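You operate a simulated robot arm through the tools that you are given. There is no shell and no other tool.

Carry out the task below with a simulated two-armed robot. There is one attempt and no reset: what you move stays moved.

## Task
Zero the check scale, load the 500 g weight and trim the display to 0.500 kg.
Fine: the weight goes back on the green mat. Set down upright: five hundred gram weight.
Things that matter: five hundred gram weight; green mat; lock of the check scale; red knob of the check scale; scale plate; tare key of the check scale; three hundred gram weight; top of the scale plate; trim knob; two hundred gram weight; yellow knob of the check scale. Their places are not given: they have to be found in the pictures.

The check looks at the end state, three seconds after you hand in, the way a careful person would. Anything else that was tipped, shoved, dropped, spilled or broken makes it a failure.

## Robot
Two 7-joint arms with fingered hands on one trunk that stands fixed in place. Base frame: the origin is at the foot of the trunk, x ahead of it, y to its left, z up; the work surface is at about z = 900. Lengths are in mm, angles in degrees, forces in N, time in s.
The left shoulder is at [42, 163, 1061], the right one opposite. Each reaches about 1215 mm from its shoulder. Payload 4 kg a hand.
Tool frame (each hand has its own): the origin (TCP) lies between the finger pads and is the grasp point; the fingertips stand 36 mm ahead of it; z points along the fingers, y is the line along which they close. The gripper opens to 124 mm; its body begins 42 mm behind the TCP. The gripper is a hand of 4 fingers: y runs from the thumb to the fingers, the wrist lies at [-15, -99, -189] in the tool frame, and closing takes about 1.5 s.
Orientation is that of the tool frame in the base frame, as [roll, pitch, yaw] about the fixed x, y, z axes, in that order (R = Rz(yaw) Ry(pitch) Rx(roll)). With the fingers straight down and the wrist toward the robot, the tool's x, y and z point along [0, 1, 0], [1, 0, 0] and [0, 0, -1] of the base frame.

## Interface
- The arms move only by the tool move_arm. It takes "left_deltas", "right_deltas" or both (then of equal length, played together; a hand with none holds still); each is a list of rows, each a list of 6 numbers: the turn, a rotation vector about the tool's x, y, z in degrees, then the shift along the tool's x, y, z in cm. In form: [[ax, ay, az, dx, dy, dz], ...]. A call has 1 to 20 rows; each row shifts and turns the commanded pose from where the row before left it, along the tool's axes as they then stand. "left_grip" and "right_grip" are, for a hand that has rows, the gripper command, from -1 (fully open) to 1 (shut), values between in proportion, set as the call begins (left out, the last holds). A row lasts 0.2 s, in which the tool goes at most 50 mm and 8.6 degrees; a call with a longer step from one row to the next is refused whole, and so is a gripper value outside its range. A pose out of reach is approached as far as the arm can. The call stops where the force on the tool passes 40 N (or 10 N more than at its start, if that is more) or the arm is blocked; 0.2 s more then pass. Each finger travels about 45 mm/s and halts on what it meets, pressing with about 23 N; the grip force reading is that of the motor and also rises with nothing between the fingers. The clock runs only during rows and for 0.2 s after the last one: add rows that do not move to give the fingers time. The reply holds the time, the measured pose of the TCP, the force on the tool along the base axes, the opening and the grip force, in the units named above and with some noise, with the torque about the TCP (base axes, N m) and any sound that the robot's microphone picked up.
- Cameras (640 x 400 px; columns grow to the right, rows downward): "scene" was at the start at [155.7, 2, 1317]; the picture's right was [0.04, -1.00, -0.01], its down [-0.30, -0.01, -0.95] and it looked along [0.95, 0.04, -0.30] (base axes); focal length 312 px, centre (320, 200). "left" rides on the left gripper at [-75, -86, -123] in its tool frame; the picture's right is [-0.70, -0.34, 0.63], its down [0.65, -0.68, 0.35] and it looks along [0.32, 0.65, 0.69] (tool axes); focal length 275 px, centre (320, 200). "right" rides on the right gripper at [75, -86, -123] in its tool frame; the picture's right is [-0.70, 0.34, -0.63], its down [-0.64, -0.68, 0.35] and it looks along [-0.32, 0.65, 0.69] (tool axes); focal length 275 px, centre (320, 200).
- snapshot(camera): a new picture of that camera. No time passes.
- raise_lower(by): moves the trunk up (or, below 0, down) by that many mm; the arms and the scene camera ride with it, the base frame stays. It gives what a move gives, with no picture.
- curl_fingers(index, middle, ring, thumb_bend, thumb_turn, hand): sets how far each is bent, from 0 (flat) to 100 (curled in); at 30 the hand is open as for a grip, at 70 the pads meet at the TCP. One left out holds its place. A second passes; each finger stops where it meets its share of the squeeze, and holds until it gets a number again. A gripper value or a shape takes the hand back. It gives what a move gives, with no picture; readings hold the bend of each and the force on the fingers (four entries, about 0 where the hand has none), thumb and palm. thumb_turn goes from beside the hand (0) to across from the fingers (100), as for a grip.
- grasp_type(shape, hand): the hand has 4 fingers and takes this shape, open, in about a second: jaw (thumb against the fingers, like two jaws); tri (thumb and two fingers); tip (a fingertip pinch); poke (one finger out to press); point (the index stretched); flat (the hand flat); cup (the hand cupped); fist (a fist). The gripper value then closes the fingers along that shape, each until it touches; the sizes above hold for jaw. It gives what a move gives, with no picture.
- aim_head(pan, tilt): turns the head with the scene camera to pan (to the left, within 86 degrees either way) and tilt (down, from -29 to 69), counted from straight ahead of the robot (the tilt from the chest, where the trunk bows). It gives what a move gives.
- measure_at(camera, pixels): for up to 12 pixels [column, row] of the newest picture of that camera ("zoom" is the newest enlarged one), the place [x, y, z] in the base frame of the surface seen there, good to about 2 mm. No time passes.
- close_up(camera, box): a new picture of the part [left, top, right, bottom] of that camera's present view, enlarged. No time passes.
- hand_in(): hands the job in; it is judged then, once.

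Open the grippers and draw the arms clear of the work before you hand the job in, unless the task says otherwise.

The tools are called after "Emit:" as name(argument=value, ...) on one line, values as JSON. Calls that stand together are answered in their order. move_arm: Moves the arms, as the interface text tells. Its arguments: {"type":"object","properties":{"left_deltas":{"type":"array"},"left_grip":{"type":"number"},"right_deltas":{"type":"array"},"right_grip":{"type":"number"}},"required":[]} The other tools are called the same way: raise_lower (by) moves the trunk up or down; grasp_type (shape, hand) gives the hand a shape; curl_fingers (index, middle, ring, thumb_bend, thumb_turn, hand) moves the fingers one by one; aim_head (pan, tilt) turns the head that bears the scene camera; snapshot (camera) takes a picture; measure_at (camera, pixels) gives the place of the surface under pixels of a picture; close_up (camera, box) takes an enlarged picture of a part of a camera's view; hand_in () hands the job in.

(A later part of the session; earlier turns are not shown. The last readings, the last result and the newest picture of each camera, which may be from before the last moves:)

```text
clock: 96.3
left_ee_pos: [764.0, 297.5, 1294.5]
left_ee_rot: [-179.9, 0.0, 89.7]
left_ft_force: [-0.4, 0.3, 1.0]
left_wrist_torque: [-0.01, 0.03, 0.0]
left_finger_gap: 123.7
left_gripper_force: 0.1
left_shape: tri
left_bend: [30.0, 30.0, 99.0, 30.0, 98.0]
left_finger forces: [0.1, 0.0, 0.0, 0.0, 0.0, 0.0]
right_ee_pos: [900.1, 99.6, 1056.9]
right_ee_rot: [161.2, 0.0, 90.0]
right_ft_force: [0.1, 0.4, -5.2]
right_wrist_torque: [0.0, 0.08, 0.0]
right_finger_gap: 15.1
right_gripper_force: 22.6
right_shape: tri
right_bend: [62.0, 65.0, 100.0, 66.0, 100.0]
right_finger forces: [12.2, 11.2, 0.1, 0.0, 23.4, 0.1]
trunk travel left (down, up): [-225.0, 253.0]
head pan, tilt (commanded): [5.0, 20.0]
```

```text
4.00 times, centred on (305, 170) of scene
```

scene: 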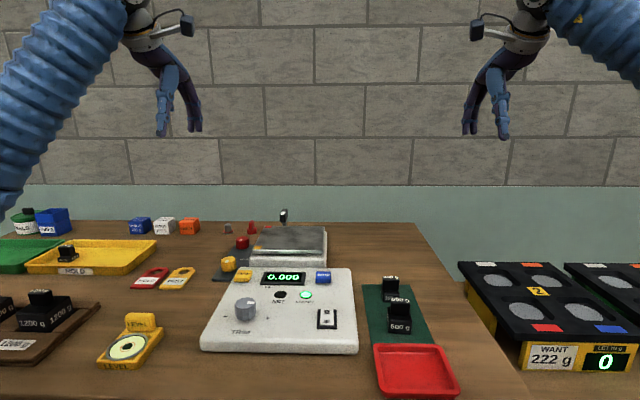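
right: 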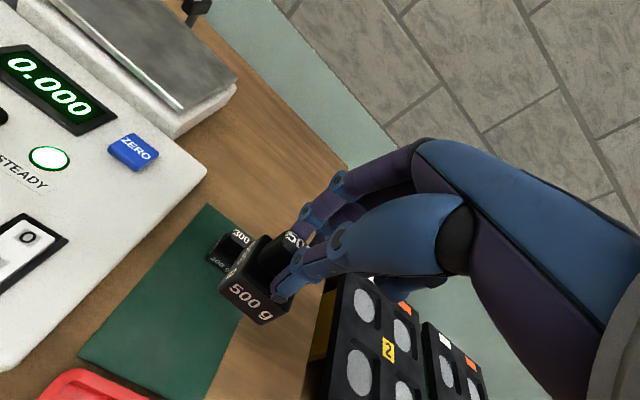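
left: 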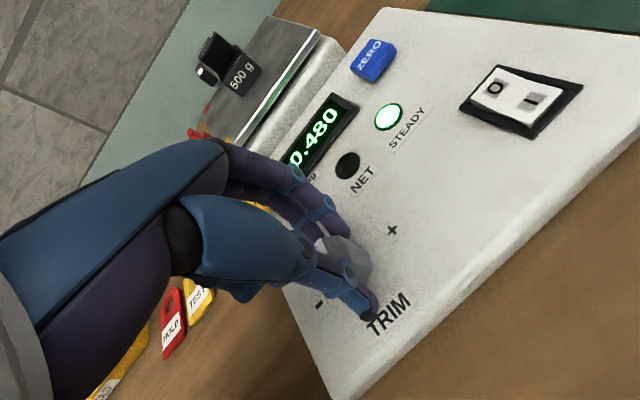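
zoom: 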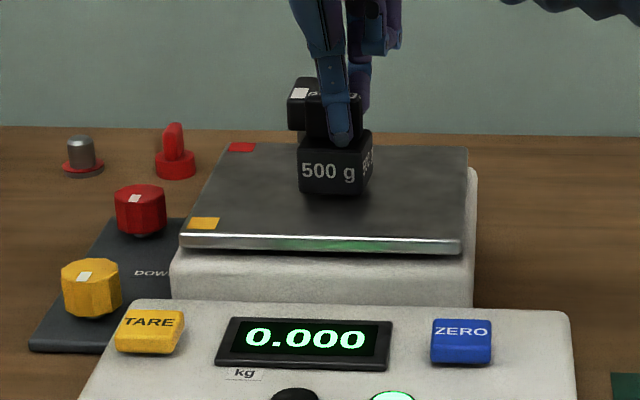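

Still in the air by ~5 mm. I continue down in ~1.3 mm steps.

Emit:
move_arm(right_deltas=[[0, 0, 0, 0, -0.042, 0.123], [0, 0, 0, 0, -0.042, 0.123], [0, 0, 0, 0, -0.042, 0.123], [0, 0, 0, 0, 0, 0]])

Emit:
close_up(camera="scene", box=[250, 120, 360, 220])

```text
clock: 97.3
left_ee_pos: [764.0, 297.9, 1293.8]
left_ee_rot: [180.0, 0.0, 89.7]
left_ft_force: [0.3, 0.9, 0.0]
left_wrist_torque: [0.03, 0.0, -0.02]
left_finger_gap: 123.4
left_gripper_force: 0.1
left_shape: tri
left_bend: [30.0, 30.0, 99.0, 30.0, 98.0]
left_finger forces: [0.0, 0.1, 0.1, 0.2, 0.0, 0.1]
right_ee_pos: [898.4, 99.2, 1052.5]
right_ee_rot: [161.2, 0.0, 90.0]
right_ft_force: [-0.4, -0.2, -4.9]
right_wrist_torque: [-0.03, 0.04, 0.02]
right_finger_gap: 15.1
right_gripper_force: 23.2
right_shape: tri
right_bend: [62.0, 65.0, 100.0, 66.0, 100.0]
right_finger forces: [12.3, 11.2, 0.0, 0.0, 23.5, 0.0]
trunk travel left (down, up): [-225.0, 253.0]
head pan, tilt (commanded): [5.0, 20.0]
```

```text
4.00 times, centred on (305, 170) of scene
```

zoom: 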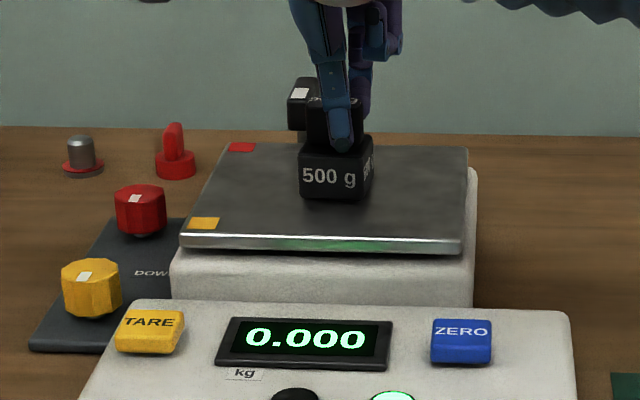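

Still 0.000; two more 1 mm steps.

Emit:
move_arm(right_deltas=[[0, 0, 0, 0, -0.032, 0.095], [0, 0, 0, 0, -0.032, 0.095], [0, 0, 0, 0, 0, 0]])

Emit:
close_up(camera="scene", box=[250, 120, 360, 220])

```text
clock: 98.1
left_ee_pos: [764.4, 298.4, 1293.7]
left_ee_rot: [-180.0, 0.0, 89.8]
left_ft_force: [0.2, -0.5, 0.6]
left_wrist_torque: [-0.04, -0.03, -0.01]
left_finger_gap: 124.2
left_gripper_force: 0.1
left_shape: tri
left_bend: [30.0, 30.0, 99.0, 30.0, 98.0]
left_finger forces: [0.0, 0.0, 0.0, 0.0, 0.0, 0.0]
right_ee_pos: [899.4, 100.4, 1052.1]
right_ee_rot: [161.2, 0.0, 90.0]
right_ft_force: [0.8, -1.2, -3.0]
right_wrist_torque: [-0.07, 0.05, -0.03]
right_finger_gap: 15.1
right_gripper_force: 23.5
right_shape: tri
right_bend: [62.0, 65.0, 100.0, 66.0, 100.0]
right_finger forces: [12.3, 11.2, 0.1, 0.0, 23.7, 0.1]
trunk travel left (down, up): [-225.0, 253.0]
head pan, tilt (commanded): [5.0, 20.0]
```

```text
4.00 times, centred on (305, 170) of scene
```

zoom: 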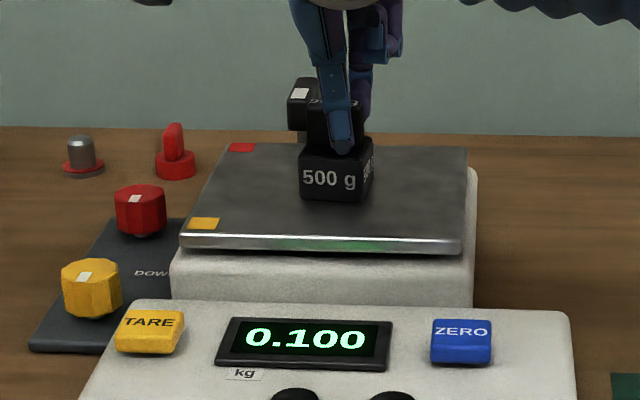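

Touching (0.100). I go down 1 mm more so that the plate carries the weight.

Emit:
move_arm(right_deltas=[[0, 0, 0, 0, -0.02, 0.06], [0, 0, 0, 0, -0.02, 0.06], [0, 0, 0, 0, 0, 0]])

Emit:
close_up(camera="scene", box=[250, 120, 360, 220])

```text
clock: 98.9
left_ee_pos: [763.8, 298.1, 1294.5]
left_ee_rot: [-180.0, -0.1, 89.9]
left_ft_force: [0.8, 0.2, 0.1]
left_wrist_torque: [0.01, 0.02, -0.01]
left_finger_gap: 124.0
left_gripper_force: 0.1
left_shape: tri
left_bend: [30.0, 30.0, 99.0, 30.0, 98.0]
left_finger forces: [0.0, 0.1, 0.0, 0.0, 0.1, 0.0]
right_ee_pos: [899.9, 99.3, 1050.2]
right_ee_rot: [161.0, 0.0, 89.9]
right_ft_force: [-0.1, -1.7, 5.6]
right_wrist_torque: [-0.04, -0.07, -0.03]
right_finger_gap: 14.7
right_gripper_force: 23.1
right_shape: tri
right_bend: [62.0, 65.0, 100.0, 66.0, 100.0]
right_finger forces: [13.4, 12.4, 0.1, 0.1, 24.9, 0.0]
trunk travel left (down, up): [-225.0, 253.0]
head pan, tilt (commanded): [5.0, 20.0]
```

```text
4.00 times, centred on (305, 170) of scene
```

zoom: 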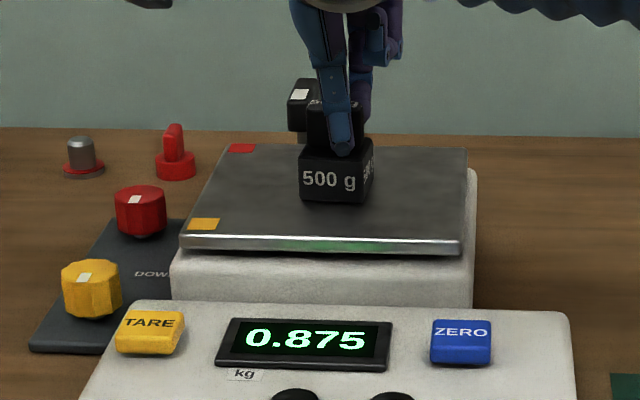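

The plate carries it (slight extra push 5 N). I open the fingers to ~52 mm.

Emit:
move_arm(right_deltas=[[0, 0, 0, 0, 0.01, -0.03], [0, 0, 0, 0, 0, 0], [0, 0, 0, 0, 0, 0], [0, 0, 0, 0, 0, 0], [0, 0, 0, 0, 0, 0], [0, 0, 0, 0, 0, 0]], right_grip=0.15)

Emit:
close_up(camera="scene", box=[250, 120, 360, 220])

Emit:
close_up(camera="right", box=[180, 160, 380, 360])

```text
clock: 100.3
left_ee_pos: [763.8, 297.8, 1294.0]
left_ee_rot: [-180.0, 0.0, 89.8]
left_ft_force: [0.2, -0.8, 0.1]
left_wrist_torque: [0.02, 0.02, 0.0]
left_finger_gap: 123.8
left_gripper_force: 0.1
left_shape: tri
left_bend: [30.0, 30.0, 99.0, 30.0, 98.0]
left_finger forces: [0.0, 0.0, 0.0, 0.0, 0.0, 0.1]
right_ee_pos: [898.5, 100.1, 1051.3]
right_ee_rot: [161.1, 0.0, 90.0]
right_ft_force: [4.8, 0.0, 13.3]
right_wrist_torque: [-0.02, -0.15, 0.0]
right_finger_gap: 45.6
right_gripper_force: 0.0
right_shape: tri
right_bend: [45.0, 49.0, 99.0, 61.0, 100.0]
right_finger forces: [0.1, 0.1, 0.1, 0.1, 12.9, 0.0]
trunk travel left (down, up): [-225.0, 253.0]
head pan, tilt (commanded): [5.0, 20.0]
```

```text
4.00 times, centred on (305, 170) of scene
```

zoom: 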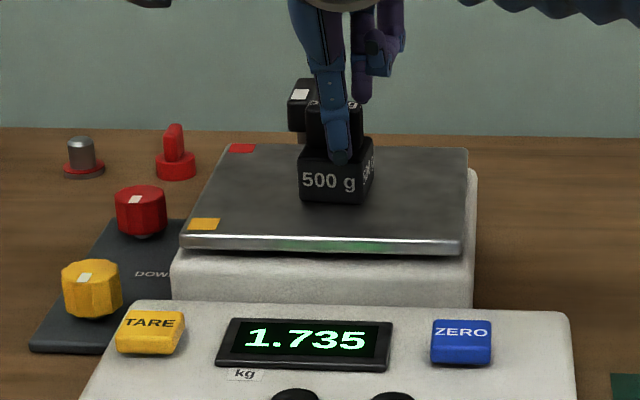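

```text
2.00 times, centred on (280, 260) of right
```

zoom: 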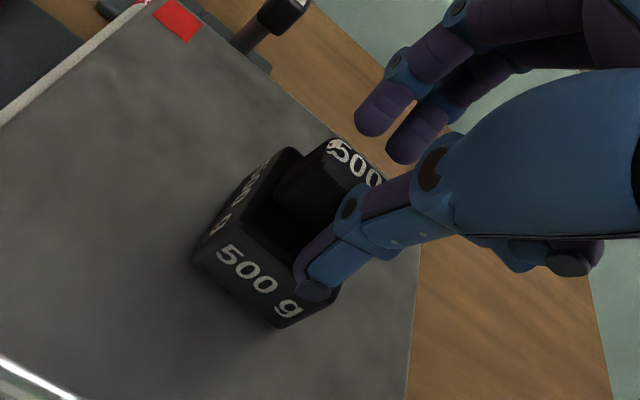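

The thumb tip still presses on the block top (12.9 N, display 1.735) while the fingers are free. I raise the hand gently to free the thumb.

Emit:
move_arm(right_deltas=[[0, 0, 0, 0, 0.032, -0.095], [0, 0, 0, 0, 0.064, -0.19], [0, 0, 0, 0, 0.064, -0.19], [0, 0, 0, 0, 0, 0]])

Emit:
close_up(camera="scene", box=[250, 120, 360, 220])

Emit:
close_up(camera="right", box=[180, 160, 380, 360])

```text
clock: 101.3
left_ee_pos: [764.4, 297.4, 1293.7]
left_ee_rot: [-180.0, 0.0, 89.8]
left_ft_force: [0.8, 0.2, 1.1]
left_wrist_torque: [0.05, -0.01, -0.04]
left_finger_gap: 123.8
left_gripper_force: 0.1
left_shape: tri
left_bend: [30.0, 30.0, 99.0, 30.0, 98.0]
left_finger forces: [0.0, 0.0, 0.1, 0.1, 0.0, 0.1]
right_ee_pos: [900.3, 100.3, 1054.5]
right_ee_rot: [161.1, 0.0, 90.0]
right_ft_force: [-0.3, -0.2, -0.8]
right_wrist_torque: [-0.01, 0.01, 0.01]
right_finger_gap: 52.4
right_gripper_force: 0.1
right_shape: tri
right_bend: [45.0, 49.0, 99.0, 58.0, 100.0]
right_finger forces: [0.0, 0.0, 0.0, 0.0, 0.0, 0.0]
trunk travel left (down, up): [-225.0, 253.0]
head pan, tilt (commanded): [5.0, 20.0]
```

```text
4.00 times, centred on (305, 170) of scene
```

zoom: 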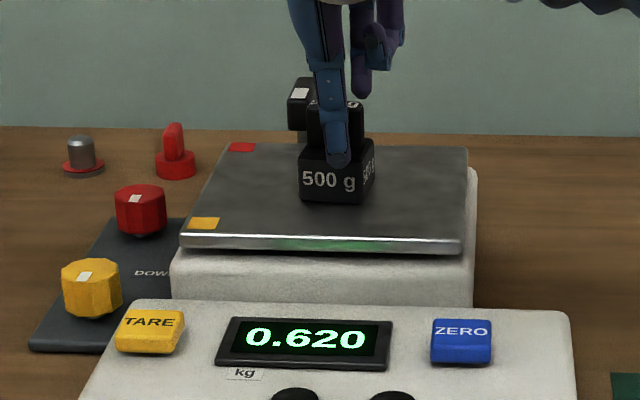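

```text
2.00 times, centred on (280, 260) of right
```

zoom: 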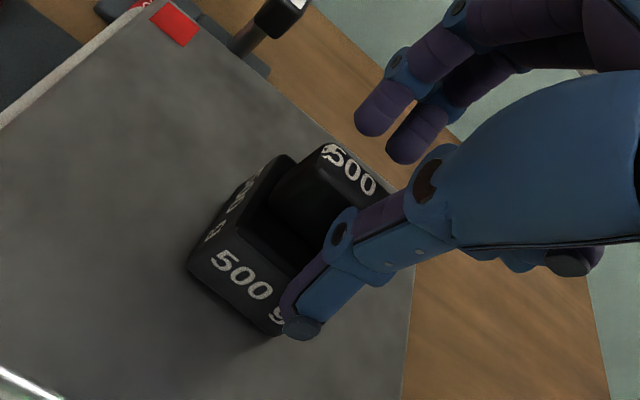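

The thumb is free; reading is settling. I raise straight up, level the hand, and move it away to the right.

Emit:
move_arm(right_deltas=[[0, 0, 0, 0, 0.322, -0.947], [0, 0, 0, 0, 0.644, -1.894], [0, 0, 0, 0, 1.288, -3.788], [0, 0, 0, 0, 1.288, -3.788], [6.3, 0, 0, 0, 0, 0], [6.3, 0, 0, 0, 0, 0], [6.3, 0, 0, 0, 0, 0], [0, 0, 0, -4.4, -1.5, 0], [0, 0, 0, -4.4, -1.5, 0], [0, 0, 0, -4.4, -1.5, 0], [0, 0, 0, -4.4, -1.5, 0], [0, 0, 0, -4.4, -1.5, 0], [0, 0, 0, -4.4, -1.5, 0], [0, 0, 0, -4.4, -1.5, 0], [0, 0, 0, -4.4, -1.5, 0]])

Emit:
snapshot(camera="scene")

Emit:
close_up(camera="scene", box=[220, 110, 380, 260])

```text
clock: 104.5
left_ee_pos: [764.2, 296.3, 1294.4]
left_ee_rot: [180.0, -0.1, 89.9]
left_ft_force: [-0.3, 0.8, -0.3]
left_wrist_torque: [0.04, 0.05, -0.03]
left_finger_gap: 123.9
left_gripper_force: 0.0
left_shape: tri
left_bend: [30.0, 30.0, 99.0, 30.0, 98.0]
left_finger forces: [0.0, 0.0, 0.0, 0.0, 0.0, 0.0]
right_ee_pos: [778.3, -255.1, 1161.7]
right_ee_rot: [180.0, 0.0, 90.0]
right_ft_force: [0.3, -0.6, -0.3]
right_wrist_torque: [0.05, -0.01, 0.02]
right_finger_gap: 52.2
right_gripper_force: 0.1
right_shape: tri
right_bend: [45.0, 49.0, 99.0, 58.0, 100.0]
right_finger forces: [0.1, 0.0, 0.1, 0.1, 0.1, 0.0]
trunk travel left (down, up): [-225.0, 253.0]
head pan, tilt (commanded): [5.0, 20.0]
```

```text
taken
```

scene: 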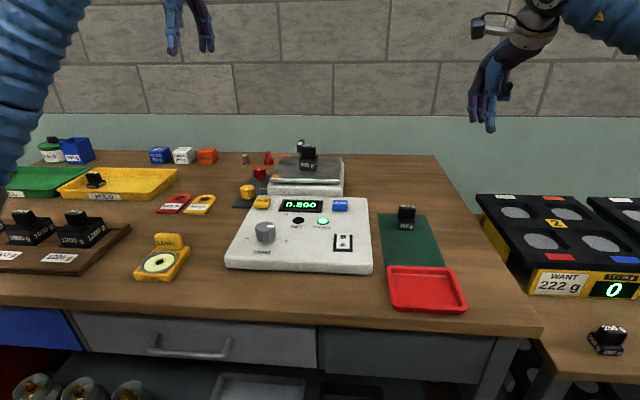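

```text
2.67 times, centred on (300, 185) of scene
```

zoom: 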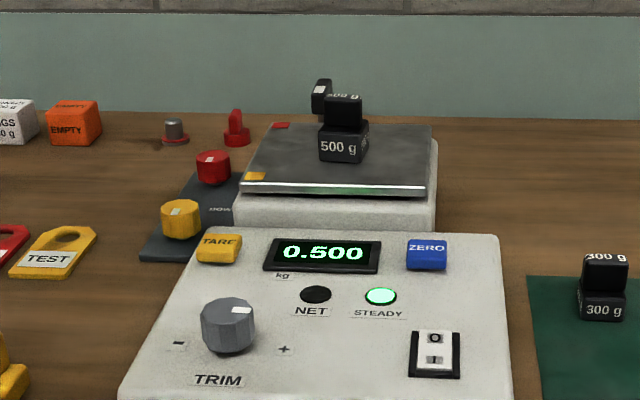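

A fresh load also reads 0.500, steady. Now I bring the left hand back over the knob to try a small extra turn and see how much margin there is.

Emit:
move_arm(left_deltas=[[0, 0, 0, -3.4875, -3.105, 0], [0, 0, 0, -3.4875, -3.105, 0], [0, 0, 0, -3.4875, -3.105, 0], [0, 0, 0, -3.4875, -3.105, 0], [0, 0, 0, 0, 0, 4.0], [0, 0, 0, 0, 0, 4.0], [0, 0, 0, 0, 0, 4.0], [0, 0, 0, 0, 0, 4.0], [0, 0, 0, 0, 0, 4.0], [0, 0, 0, 0, 0, 0]], left_grip=0.0)

Emit:
snapshot(camera="left")

```text
clock: 106.7
left_ee_pos: [638.0, 156.7, 1094.6]
left_ee_rot: [-180.0, -0.1, 89.8]
left_ft_force: [-1.5, 1.0, -0.4]
left_wrist_torque: [-0.03, 0.01, -0.01]
left_finger_gap: 62.4
left_gripper_force: 0.0
left_shape: tri
left_bend: [42.0, 46.0, 99.0, 56.0, 100.0]
left_finger forces: [0.0, 0.1, 0.0, 0.0, 0.1, 0.0]
right_ee_pos: [779.1, -254.6, 1162.3]
right_ee_rot: [180.0, 0.0, 89.9]
right_ft_force: [0.3, 0.6, -1.1]
right_wrist_torque: [0.0, -0.04, 0.01]
right_finger_gap: 52.6
right_gripper_force: 0.0
right_shape: tri
right_bend: [45.0, 49.0, 99.0, 58.0, 100.0]
right_finger forces: [0.1, 0.0, 0.1, 0.0, 0.0, 0.0]
trunk travel left (down, up): [-225.0, 253.0]
head pan, tilt (commanded): [5.0, 20.0]
```

```text
taken
```

left: 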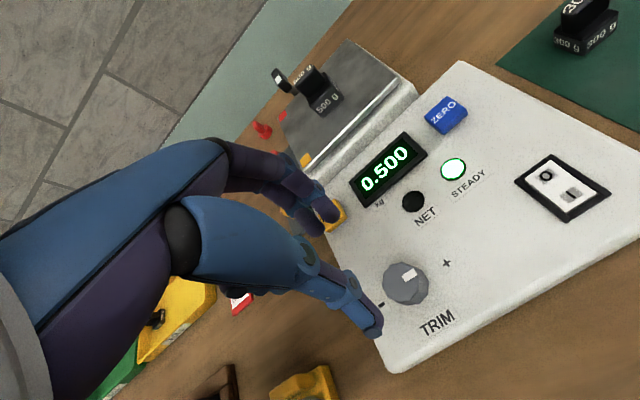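

Display 0.500. I zoom on the knob to record its pointer angle and centre.

Emit:
close_up(camera="left", box=[340, 230, 460, 350])

Emit:
measure_at(camera="zoom", pixels=[[315, 165], [350, 148], [333, 157], [262, 160], [300, 118], [345, 118], [380, 155], [378, 200], [345, 238], [300, 235], [270, 200]])

```text
3.33 times, centred on (400, 290) of left
```

zoom: 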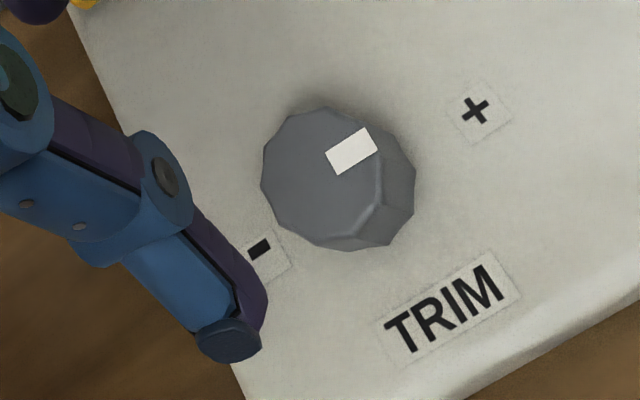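

```text
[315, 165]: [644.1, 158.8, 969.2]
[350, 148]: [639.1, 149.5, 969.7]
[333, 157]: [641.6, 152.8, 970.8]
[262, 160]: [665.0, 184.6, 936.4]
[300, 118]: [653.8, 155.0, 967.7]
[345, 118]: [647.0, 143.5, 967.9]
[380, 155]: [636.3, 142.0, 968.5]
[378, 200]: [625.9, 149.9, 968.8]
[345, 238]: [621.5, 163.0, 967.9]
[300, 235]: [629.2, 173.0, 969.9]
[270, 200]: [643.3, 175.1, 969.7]
```

Pointer is ~88° clockwise. I lower the left hand around the knob to z≈985.

Emit:
move_arm(left_deltas=[[0, 0, 0, 0.1, 0.15, 3.0], [0, 0, 0, 0, 0, 3.0], [0, 0, 0, 0, 0, 3.0], [0, 0, 0, 0, 0, 1.3], [0, 0, 0, 0, 0, 0.6], [0, 0, 0, 0, 0, 0]])

Emit:
close_up(camera="left", box=[240, 100, 440, 350])

```text
clock: 108.1
left_ee_pos: [639.7, 157.9, 985.5]
left_ee_rot: [179.9, 0.0, 89.8]
left_ft_force: [0.2, 1.1, 0.4]
left_wrist_torque: [-0.03, 0.0, -0.02]
left_finger_gap: 61.9
left_gripper_force: 0.1
left_shape: tri
left_bend: [42.0, 46.0, 99.0, 56.0, 100.0]
left_finger forces: [0.0, 0.1, 0.0, 0.0, 0.0, 0.1]
right_ee_pos: [778.4, -255.0, 1163.5]
right_ee_rot: [-179.9, 0.0, 89.8]
right_ft_force: [-0.9, -1.0, -0.5]
right_wrist_torque: [-0.03, 0.02, 0.0]
right_finger_gap: 52.4
right_gripper_force: 0.0
right_shape: tri
right_bend: [45.0, 49.0, 99.0, 58.0, 100.0]
right_finger forces: [0.0, 0.0, 0.0, 0.0, 0.0, 0.0]
trunk travel left (down, up): [-225.0, 253.0]
head pan, tilt (commanded): [5.0, 20.0]
```

```text
1.60 times, centred on (340, 225) of left
```

zoom: 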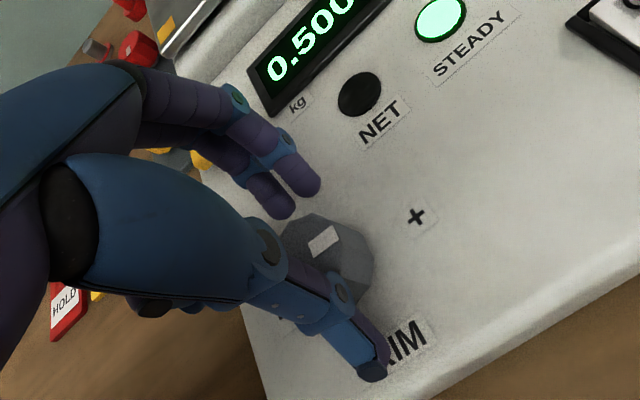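

I close the left grip on the knob as before and check forces and display.

Emit:
move_arm(left_deltas=[[0, 0, 0, 0, 0, 0], [0, 0, 0, 0, 0, 0], [0, 0, 0, 0, 0, 0], [0, 0, 0, 0, 0, 0], [0, 0, 0, 0, 0, 0]], left_grip=0.7)

Emit:
close_up(camera="scene", box=[210, 180, 350, 280])

Emit:
close_up(camera="left", box=[240, 100, 440, 350])

```text
clock: 109.3
left_ee_pos: [639.9, 157.6, 985.2]
left_ee_rot: [179.9, 0.0, 89.8]
left_ft_force: [-3.9, -2.4, 2.6]
left_wrist_torque: [-0.04, -0.03, 0.0]
left_finger_gap: 38.9
left_gripper_force: 22.6
left_shape: tri
left_bend: [55.0, 57.0, 100.0, 59.0, 100.0]
left_finger forces: [10.1, 10.3, 0.1, 0.0, 24.9, 0.0]
right_ee_pos: [779.2, -254.5, 1162.1]
right_ee_rot: [180.0, 0.1, 90.0]
right_ft_force: [0.3, -0.1, -0.6]
right_wrist_torque: [0.05, -0.01, 0.01]
right_finger_gap: 52.3
right_gripper_force: 0.2
right_shape: tri
right_bend: [45.0, 49.0, 99.0, 58.0, 100.0]
right_finger forces: [0.1, 0.0, 0.1, 0.2, 0.0, 0.0]
trunk travel left (down, up): [-225.0, 253.0]
head pan, tilt (commanded): [5.0, 20.0]
```

```text
4.00 times, centred on (280, 230) of scene
```

zoom: 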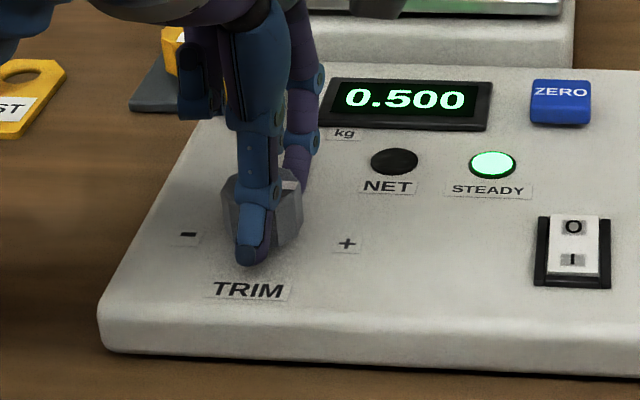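

```text
1.60 times, centred on (340, 225) of left
```

zoom: 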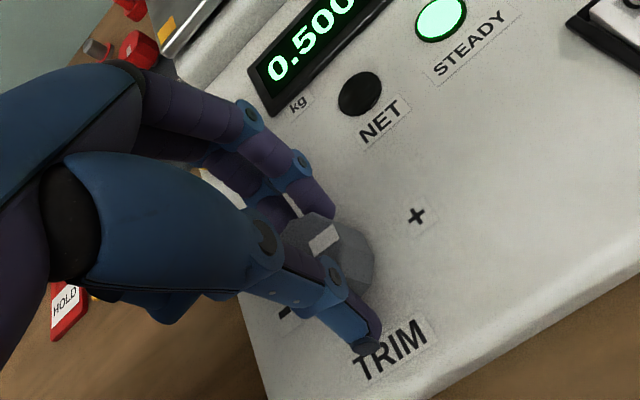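

Good grip, still 0.500. I turn +6° and wait for the reading to settle.

Emit:
move_arm(left_deltas=[[0, 0, 2, 0, 0, 0], [0, 0, 2, 0, 0, 0], [0, 0, 2, 0, 0, 0], [0, 0, 0, 0, 0, 0], [0, 0, 0, 0, 0, 0], [0, 0, 0, 0, 0, 0], [0, 0, 0, 0, 0, 0], [0, 0, 0, 0, 0, 0], [0, 0, 0, 0, 0, 0], [0, 0, 0, 0, 0, 0]])

Emit:
close_up(camera="scene", box=[210, 180, 350, 280])

Emit:
close_up(camera="left", box=[280, 190, 400, 310])

```text
clock: 111.5
left_ee_pos: [640.1, 158.4, 985.4]
left_ee_rot: [-180.0, -0.1, 83.8]
left_ft_force: [-11.8, -2.8, -1.0]
left_wrist_torque: [-0.03, 0.21, 0.0]
left_finger_gap: 39.0
left_gripper_force: 22.5
left_shape: tri
left_bend: [56.0, 58.0, 100.0, 59.0, 99.0]
left_finger forces: [9.1, 8.6, 0.0, 0.0, 29.0, 0.1]
right_ee_pos: [777.9, -254.9, 1163.4]
right_ee_rot: [-180.0, -0.1, 90.1]
right_ft_force: [0.1, 0.0, 0.7]
right_wrist_torque: [0.01, -0.01, 0.0]
right_finger_gap: 52.7
right_gripper_force: 0.2
right_shape: tri
right_bend: [45.0, 49.0, 99.0, 58.0, 100.0]
right_finger forces: [0.0, 0.1, 0.0, 0.0, 0.0, 0.0]
trunk travel left (down, up): [-225.0, 253.0]
head pan, tilt (commanded): [5.0, 20.0]
```

```text
4.00 times, centred on (280, 230) of scene
```

zoom: 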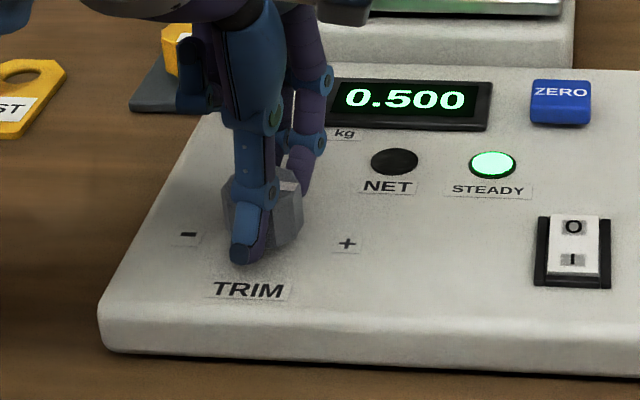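

```text
3.33 times, centred on (340, 250) of left
```

zoom: 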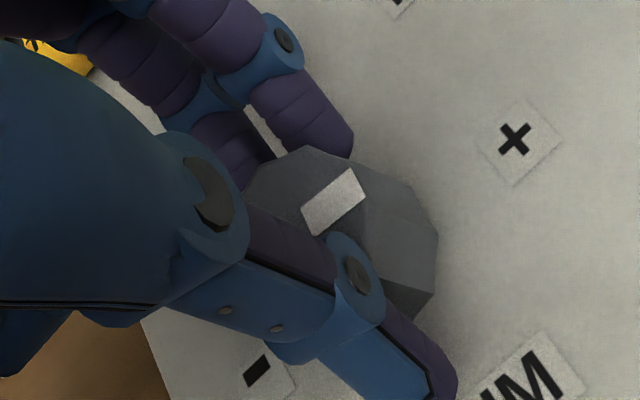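

Still 0.500. I turn +5° further to learn where the step's upper edge lies, easing the hand 1 mm along −tool y to cut the side force.

Emit:
move_arm(left_deltas=[[0, 0, 0, 0, -0.1, 0], [0, 0, 2.5, 0, 0, 0], [0, 0, 2.5, 0, 0, 0], [0, 0, 0, 0, 0, 0], [0, 0, 0, 0, 0, 0], [0, 0, 0, 0, 0, 0], [0, 0, 0, 0, 0, 0], [0, 0, 0, 0, 0, 0], [0, 0, 0, 0, 0, 0], [0, 0, 0, 0, 0, 0]])

Emit:
close_up(camera="scene", box=[210, 180, 350, 280])

Emit:
close_up(camera="left", box=[280, 190, 400, 310])

```text
clock: 113.7
left_ee_pos: [639.5, 158.7, 985.7]
left_ee_rot: [-180.0, -0.1, 78.8]
left_ft_force: [-1.2, -2.0, 7.0]
left_wrist_torque: [-0.1, -0.09, 0.01]
left_finger_gap: 38.4
left_gripper_force: 23.1
left_shape: tri
left_bend: [56.0, 58.0, 100.0, 59.0, 99.0]
left_finger forces: [12.1, 11.8, 0.0, 0.0, 25.3, 0.1]
right_ee_pos: [778.7, -254.5, 1162.3]
right_ee_rot: [-180.0, 0.1, 90.0]
right_ft_force: [0.8, -1.0, 0.0]
right_wrist_torque: [-0.03, 0.01, 0.0]
right_finger_gap: 52.5
right_gripper_force: 0.0
right_shape: tri
right_bend: [45.0, 49.0, 99.0, 58.0, 100.0]
right_finger forces: [0.1, 0.0, 0.0, 0.1, 0.0, 0.0]
trunk travel left (down, up): [-225.0, 253.0]
head pan, tilt (commanded): [5.0, 20.0]
```

```text
4.00 times, centred on (280, 230) of scene
```

zoom: 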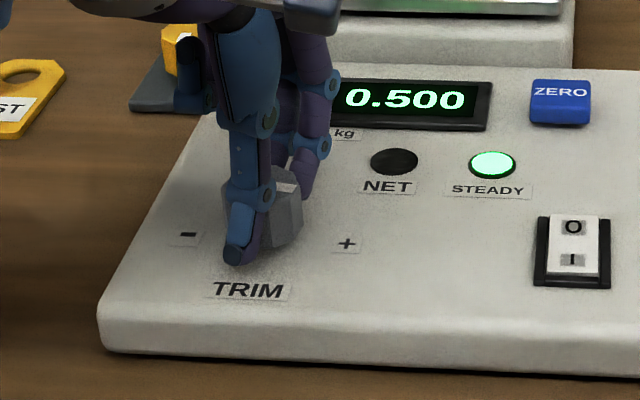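

```text
3.33 times, centred on (340, 250) of left
```

zoom: 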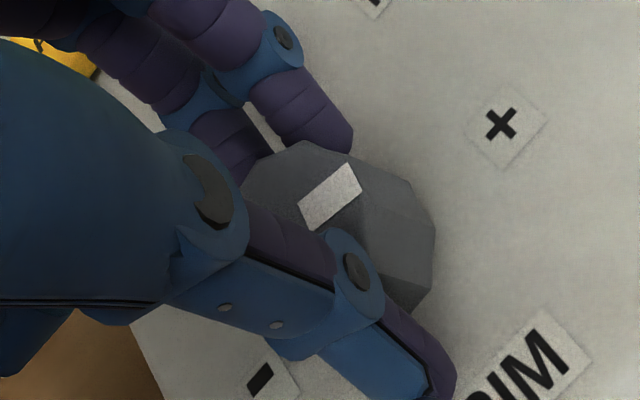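

Still 0.500 and the pointer moves with the hand. Another +5° to find the upper edge.

Emit:
move_arm(left_deltas=[[0, 0, 2.5, 0, 0, 0], [0, 0, 2.5, 0, 0, 0], [0, 0, 0, 0, 0, 0], [0, 0, 0, 0, 0, 0], [0, 0, 0, 0, 0, 0], [0, 0, 0, 0, 0, 0], [0, 0, 0, 0, 0, 0], [0, 0, 0, 0, 0, 0], [0, 0, 0, 0, 0, 0]])

Emit:
close_up(camera="scene", box=[210, 180, 350, 280])

```text
clock: 115.7
left_ee_pos: [639.7, 161.0, 985.7]
left_ee_rot: [180.0, 0.0, 73.8]
left_ft_force: [-3.1, -6.3, 7.8]
left_wrist_torque: [-0.2, -0.07, -0.03]
left_finger_gap: 38.8
left_gripper_force: 22.9
left_shape: tri
left_bend: [55.0, 58.0, 100.0, 59.0, 99.0]
left_finger forces: [12.4, 11.5, 0.0, 0.0, 26.2, 0.0]
right_ee_pos: [777.9, -254.3, 1162.1]
right_ee_rot: [179.9, 0.0, 90.0]
right_ft_force: [-0.8, 0.0, 0.3]
right_wrist_torque: [-0.02, -0.03, -0.01]
right_finger_gap: 52.3
right_gripper_force: 0.0
right_shape: tri
right_bend: [45.0, 49.0, 99.0, 58.0, 100.0]
right_finger forces: [0.0, 0.0, 0.0, 0.0, 0.0, 0.1]
trunk travel left (down, up): [-225.0, 253.0]
head pan, tilt (commanded): [5.0, 20.0]
```

```text
4.00 times, centred on (280, 230) of scene
```

zoom: 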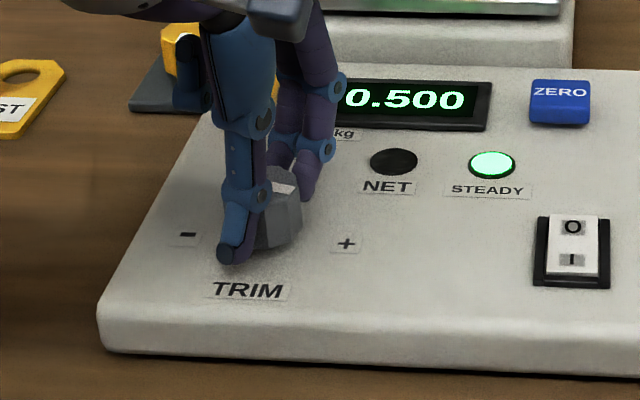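

Still 0.500 at +16°. One more +5° step.

Emit:
move_arm(left_deltas=[[0, 0, 2.5, 0, 0, 0], [0, 0, 2.5, 0, 0, 0], [0, 0, 0, 0, 0, 0], [0, 0, 0, 0, 0, 0], [0, 0, 0, 0, 0, 0], [0, 0, 0, 0, 0, 0], [0, 0, 0, 0, 0, 0], [0, 0, 0, 0, 0, 0], [0, 0, 0, 0, 0, 0]])

Emit:
close_up(camera="scene", box=[210, 180, 350, 280])

Emit:
close_up(camera="left", box=[280, 190, 400, 310])

```text
clock: 117.7
left_ee_pos: [641.1, 159.1, 985.1]
left_ee_rot: [179.9, 0.1, 68.8]
left_ft_force: [-6.8, -2.3, 5.4]
left_wrist_torque: [-0.12, 0.03, -0.01]
left_finger_gap: 38.6
left_gripper_force: 23.2
left_shape: tri
left_bend: [56.0, 58.0, 100.0, 59.0, 99.0]
left_finger forces: [10.8, 9.8, 0.0, 0.1, 27.2, 0.0]
right_ee_pos: [778.2, -255.2, 1162.8]
right_ee_rot: [179.9, 0.0, 89.9]
right_ft_force: [1.0, 0.0, -0.2]
right_wrist_torque: [0.02, 0.01, 0.02]
right_finger_gap: 52.5
right_gripper_force: 0.1
right_shape: tri
right_bend: [45.0, 49.0, 99.0, 58.0, 100.0]
right_finger forces: [0.0, 0.0, 0.0, 0.0, 0.0, 0.0]
trunk travel left (down, up): [-225.0, 253.0]
head pan, tilt (commanded): [5.0, 20.0]
```

```text
4.00 times, centred on (280, 230) of scene
```

zoom: 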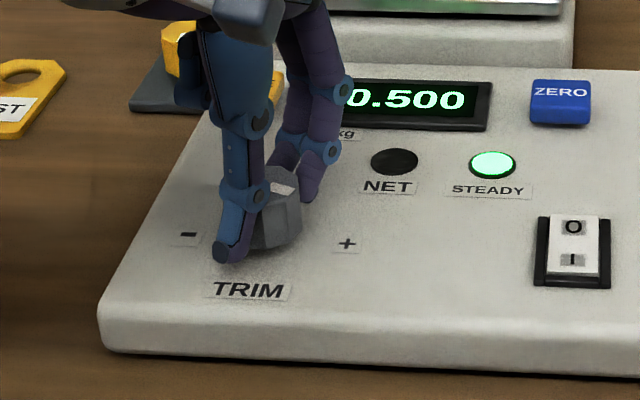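

```text
3.33 times, centred on (340, 250) of left
```

zoom: 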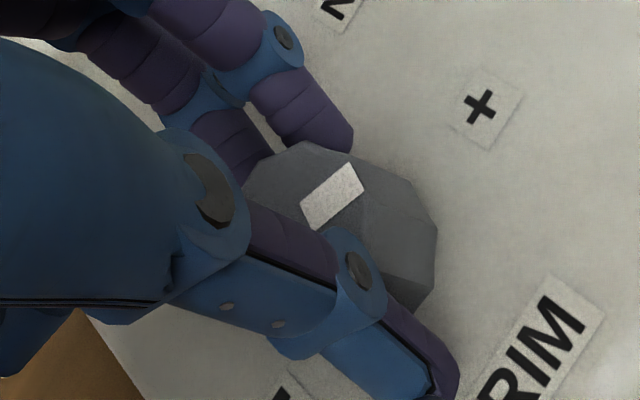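

Still 0.500 at +21°, so the 0.500 step spans at least from the first setting to here. I turn back 10° to sit in its middle.

Emit:
move_arm(left_deltas=[[0, 0, -2.5, 0, 0, 0], [0, 0, -2.5, 0, 0, 0], [0, 0, -2.5, 0, 0, 0], [0, 0, -2.5, 0, 0, 0], [0, 0, 0, 0, 0, 0], [0, 0, 0, 0, 0, 0], [0, 0, 0, 0, 0, 0], [0, 0, 0, 0, 0, 0], [0, 0, 0, 0, 0, 0], [0, 0, 0, 0, 0, 0]])

Emit:
close_up(camera="scene", box=[210, 180, 350, 280])

Emit:
close_up(camera="left", box=[280, 190, 400, 310])

```text
clock: 119.9
left_ee_pos: [638.2, 159.9, 985.9]
left_ee_rot: [179.8, 0.0, 78.9]
left_ft_force: [0.8, -5.5, 3.3]
left_wrist_torque: [-0.17, -0.21, 0.01]
left_finger_gap: 38.0
left_gripper_force: 23.5
left_shape: tri
left_bend: [55.0, 57.0, 100.0, 59.0, 99.0]
left_finger forces: [13.0, 11.9, 0.0, 0.0, 23.8, 0.0]
right_ee_pos: [776.8, -253.7, 1164.3]
right_ee_rot: [-180.0, 0.1, 90.0]
right_ft_force: [0.1, -0.1, -0.7]
right_wrist_torque: [0.0, 0.0, -0.03]
right_finger_gap: 52.6
right_gripper_force: 0.2
right_shape: tri
right_bend: [45.0, 49.0, 99.0, 58.0, 100.0]
right_finger forces: [0.1, 0.1, 0.1, 0.0, 0.1, 0.0]
trunk travel left (down, up): [-225.0, 253.0]
head pan, tilt (commanded): [5.0, 20.0]
```

```text
4.00 times, centred on (280, 230) of scene
```

zoom: 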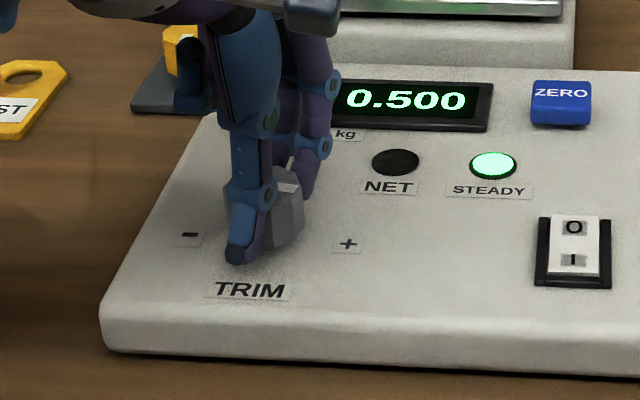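

```text
3.33 times, centred on (340, 250) of left
```

zoom: 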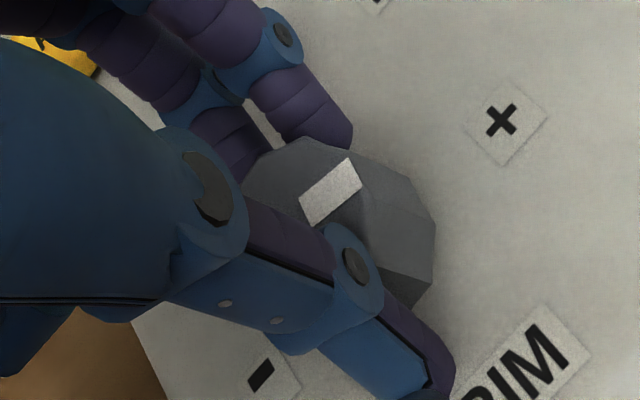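

Reading 0.500 with the knob mid-step. I open the left fingers and rise straight up, then return the left arm to its start place.

Emit:
move_arm(left_deltas=[[0, 0, 0, 0, 0, 0], [0, 0, 0, 0, 0, 0], [0, 0, 0, 0, 0, 0], [0, 0, 0, 0, 0, 0]], left_grip=0.0)

Emit:
move_arm(left_deltas=[[0, 0, 0, 0, 0, -1.0], [0, 0, 0, 0, 0, -2.0], [0, 0, 0, 0, 0, -4.0], [0, 0, 0, 0, 0, -4.0], [0, 0, -5.5, 0, 0, -4.0], [0, 0, -5.5, 0, 0, -4.0], [0, 0, 0, 0, 0, -4.0], [0, 0, 0, 0, 0, -4.0], [0, 0, 0, 0, 0, -3.8], [0, 0, 0, 3.4, 3.1, 0], [0, 0, 0, 3.4, 3.1, 0], [0, 0, 0, 3.4, 3.1, 0], [0, 0, 0, 3.4, 3.1, 0]])

Emit:
snapshot(camera="scene")

Emit:
close_up(camera="scene", box=[220, 110, 380, 260])

```text
clock: 120.9
left_ee_pos: [637.9, 158.8, 986.5]
left_ee_rot: [179.9, 0.0, 78.8]
left_ft_force: [0.2, 0.2, 0.2]
left_wrist_torque: [0.01, -0.02, -0.01]
left_finger_gap: 61.7
left_gripper_force: 0.1
left_shape: tri
left_bend: [42.0, 46.0, 99.0, 56.0, 100.0]
left_finger forces: [0.0, 0.1, 0.0, 0.1, 0.0, 0.1]
right_ee_pos: [775.6, -254.0, 1163.2]
right_ee_rot: [179.9, 0.0, 90.1]
right_ft_force: [0.4, -0.3, -0.2]
right_wrist_torque: [0.0, -0.01, -0.01]
right_finger_gap: 52.5
right_gripper_force: 0.1
right_shape: tri
right_bend: [45.0, 49.0, 99.0, 58.0, 100.0]
right_finger forces: [0.0, 0.1, 0.0, 0.0, 0.1, 0.0]
trunk travel left (down, up): [-225.0, 253.0]
head pan, tilt (commanded): [5.0, 20.0]
```

```text
clock: 122.1
left_ee_pos: [636.0, 153.3, 989.9]
left_ee_rot: [-166.8, 1.9, 82.2]
left_ft_force: [-0.6, -0.2, 0.4]
left_wrist_torque: [0.0, -0.06, 0.0]
left_finger_gap: 62.1
left_gripper_force: 0.0
left_shape: tri
left_bend: [42.0, 46.0, 99.0, 56.0, 100.0]
left_finger forces: [0.1, 0.0, 0.0, 0.0, 0.0, 0.1]
right_ee_pos: [769.6, -257.6, 1176.9]
right_ee_rot: [179.3, 0.4, 89.2]
right_ft_force: [-1.4, 1.2, -0.1]
right_wrist_torque: [-0.11, -0.03, -0.02]
right_finger_gap: 52.6
right_gripper_force: 0.1
right_shape: tri
right_bend: [45.0, 49.0, 99.0, 58.0, 100.0]
right_finger forces: [0.0, 0.0, 0.0, 0.1, 0.1, 0.1]
trunk travel left (down, up): [-225.0, 253.0]
head pan, tilt (commanded): [5.0, 20.0]
stopped in row 5 (left hand): the arm was blocked; the commanded pose is now the measured one
```

```text
taken
```

scene: 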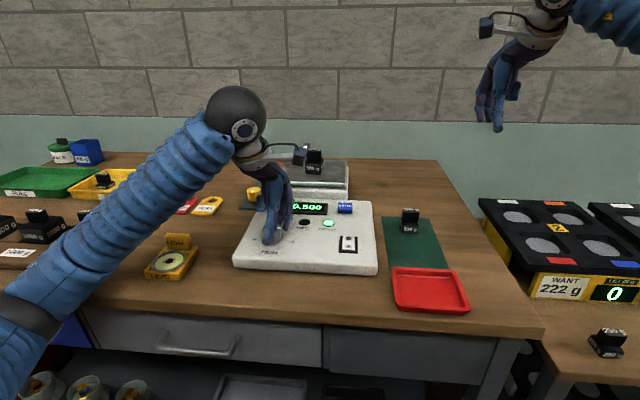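

```text
2.67 times, centred on (300, 185) of scene
```

zoom: 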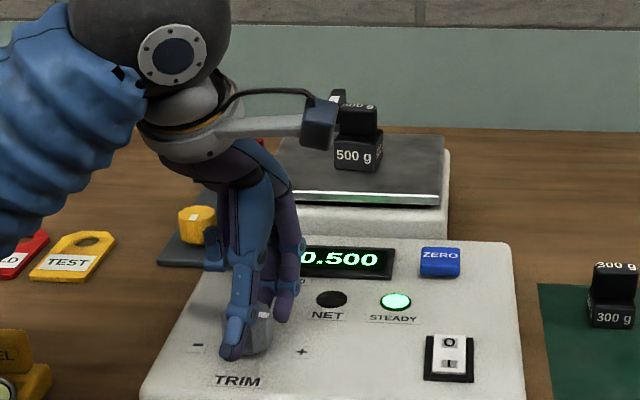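

The left arm reports blocked: its elbow is low at the bench's front edge again. I look at the elbow before moving anything.

Emit:
aim_head(pan=40, tilt=45)

Emit:
snapshot(camera="scene")

Emit:
close_up(camera="scene", box=[160, 0, 420, 200])

```text
clock: 123.1
left_ee_pos: [635.1, 153.3, 990.5]
left_ee_rot: [-167.0, 1.8, 82.4]
left_ft_force: [0.2, 0.3, -0.2]
left_wrist_torque: [0.04, 0.0, -0.03]
left_finger_gap: 62.0
left_gripper_force: 0.1
left_shape: tri
left_bend: [42.0, 46.0, 99.0, 56.0, 100.0]
left_finger forces: [0.0, 0.0, 0.0, 0.0, 0.1, 0.0]
right_ee_pos: [768.5, -259.4, 1173.0]
right_ee_rot: [179.3, 0.2, 89.3]
right_ft_force: [-0.1, 0.2, -0.8]
right_wrist_torque: [-0.02, 0.02, -0.01]
right_finger_gap: 52.5
right_gripper_force: 0.0
right_shape: tri
right_bend: [45.0, 49.0, 99.0, 58.0, 100.0]
right_finger forces: [0.0, 0.0, 0.0, 0.0, 0.1, 0.1]
trunk travel left (down, up): [-225.0, 253.0]
head pan, tilt (commanded): [40.0, 45.0]
```

```text
taken
```

scene: 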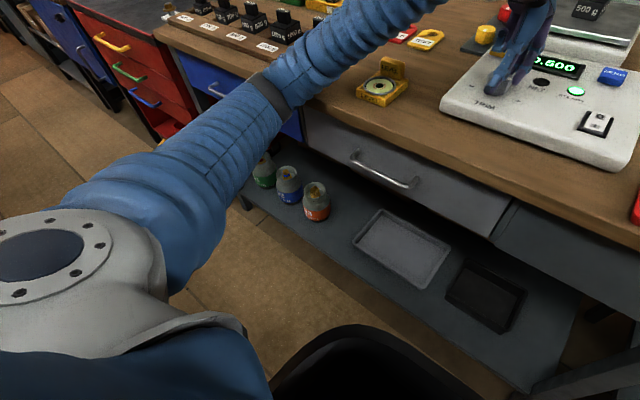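

```text
2.00 times, centred on (290, 100) of scene
```

zoom: 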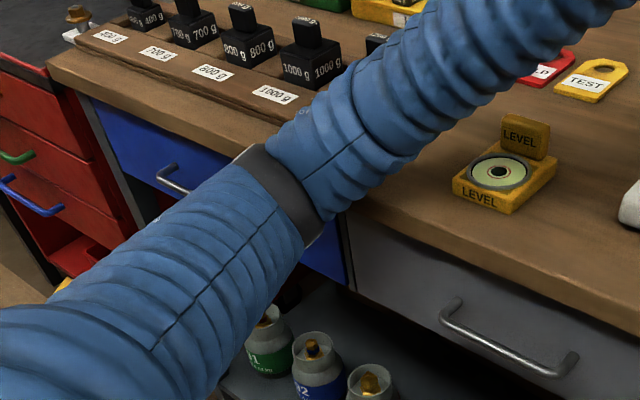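

I measure the elbow surface and the bench edge near it to see whether the elbow is above or below the edge.

Emit:
measure_at(camera="zoom", pixels=[[270, 190], [305, 215], [315, 240], [240, 160], [330, 200], [360, 190], [400, 220], [390, 250], [300, 140], [200, 130], [345, 230], [420, 150]])

```text
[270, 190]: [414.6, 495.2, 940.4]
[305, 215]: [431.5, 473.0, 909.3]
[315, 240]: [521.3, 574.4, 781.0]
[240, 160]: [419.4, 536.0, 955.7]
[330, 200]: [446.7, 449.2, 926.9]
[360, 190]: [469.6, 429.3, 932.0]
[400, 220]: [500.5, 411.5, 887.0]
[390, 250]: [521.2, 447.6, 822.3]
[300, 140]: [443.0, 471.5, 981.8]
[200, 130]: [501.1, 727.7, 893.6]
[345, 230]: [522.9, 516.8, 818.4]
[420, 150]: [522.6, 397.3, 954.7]
```

The elbow (centre ≈ (438,540,906)) pushes against the bench's front edge at x≈500; raising the trunk freed it before. I first open the left hand fully for clearance round the knob, then raise the trunk 80 mm.

Emit:
move_arm(left_deltas=[[0, 0, 0, 0, 0, 0], [0, 0, 0, 0, 0, 0], [0, 0, 0, 0, 0, 0], [0, 0, 0, 0, 0, 0], [0, 0, 0, 0, 0, 0]], left_grip=-1)

Emit:
snapshot(camera="left")

```text
clock: 124.3
left_ee_pos: [635.7, 152.5, 991.8]
left_ee_rot: [-167.1, 1.7, 82.4]
left_ft_force: [-0.1, -0.7, -0.3]
left_wrist_torque: [0.02, -0.01, -0.03]
left_finger_gap: 123.5
left_gripper_force: 0.0
left_shape: tri
left_bend: [30.0, 30.0, 99.0, 30.0, 98.0]
left_finger forces: [0.0, 0.1, 0.1, 0.1, 0.0, 0.1]
right_ee_pos: [769.6, -258.0, 1172.8]
right_ee_rot: [179.4, 0.1, 89.3]
right_ft_force: [-0.2, -0.2, 0.5]
right_wrist_torque: [0.0, 0.01, 0.01]
right_finger_gap: 52.5
right_gripper_force: 0.1
right_shape: tri
right_bend: [45.0, 49.0, 99.0, 58.0, 100.0]
right_finger forces: [0.0, 0.0, 0.0, 0.0, 0.0, 0.0]
trunk travel left (down, up): [-225.0, 253.0]
head pan, tilt (commanded): [40.0, 45.0]
```

```text
taken
```

left: 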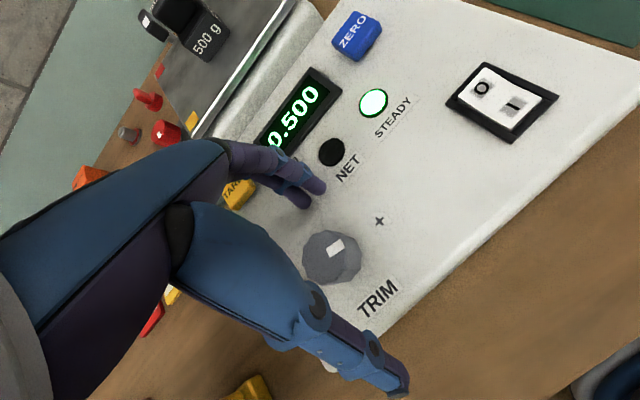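

The knob is clear of all fingers and the display reads 0.500. I raise the trunk 80 mm now.

Emit:
raise_lower(by=80)

Emit:
snapshot(camera="scene")

Emit:
snapshot(camera="left")

```text
clock: 125.5
left_ee_pos: [645.2, 146.8, 1071.4]
left_ee_rot: [-167.1, 1.6, 82.1]
left_ft_force: [0.8, -0.6, 0.1]
left_wrist_torque: [0.02, 0.03, 0.0]
left_finger_gap: 123.6
left_gripper_force: 0.1
left_shape: tri
left_bend: [30.0, 30.0, 99.0, 30.0, 98.0]
left_finger forces: [0.0, 0.0, 0.0, 0.0, 0.0, 0.1]
right_ee_pos: [780.2, -265.2, 1241.5]
right_ee_rot: [-179.8, 0.0, 89.3]
right_ft_force: [-0.4, -0.1, -0.8]
right_wrist_torque: [0.08, 0.09, 0.0]
right_finger_gap: 52.6
right_gripper_force: 0.0
right_shape: tri
right_bend: [45.0, 49.0, 99.0, 58.0, 100.0]
right_finger forces: [0.0, 0.0, 0.1, 0.0, 0.0, 0.0]
trunk travel left (down, up): [-305.0, 173.0]
head pan, tilt (commanded): [40.0, 45.0]
```

```text
taken
```

scene: 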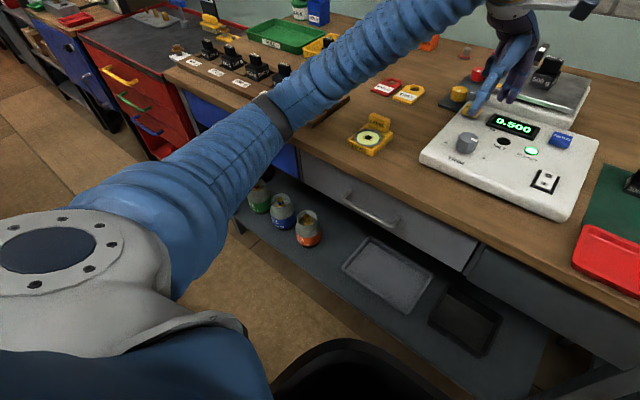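

```text
taken
```

left: 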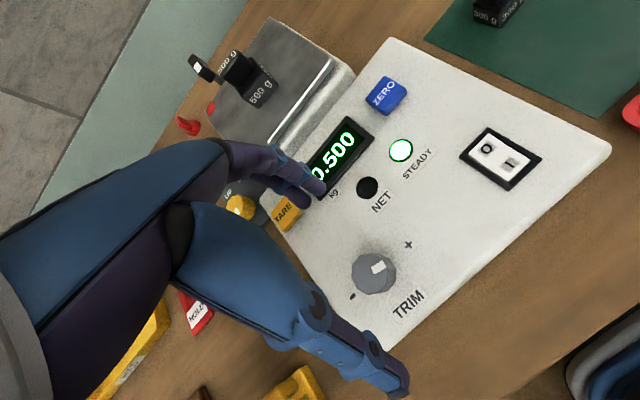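

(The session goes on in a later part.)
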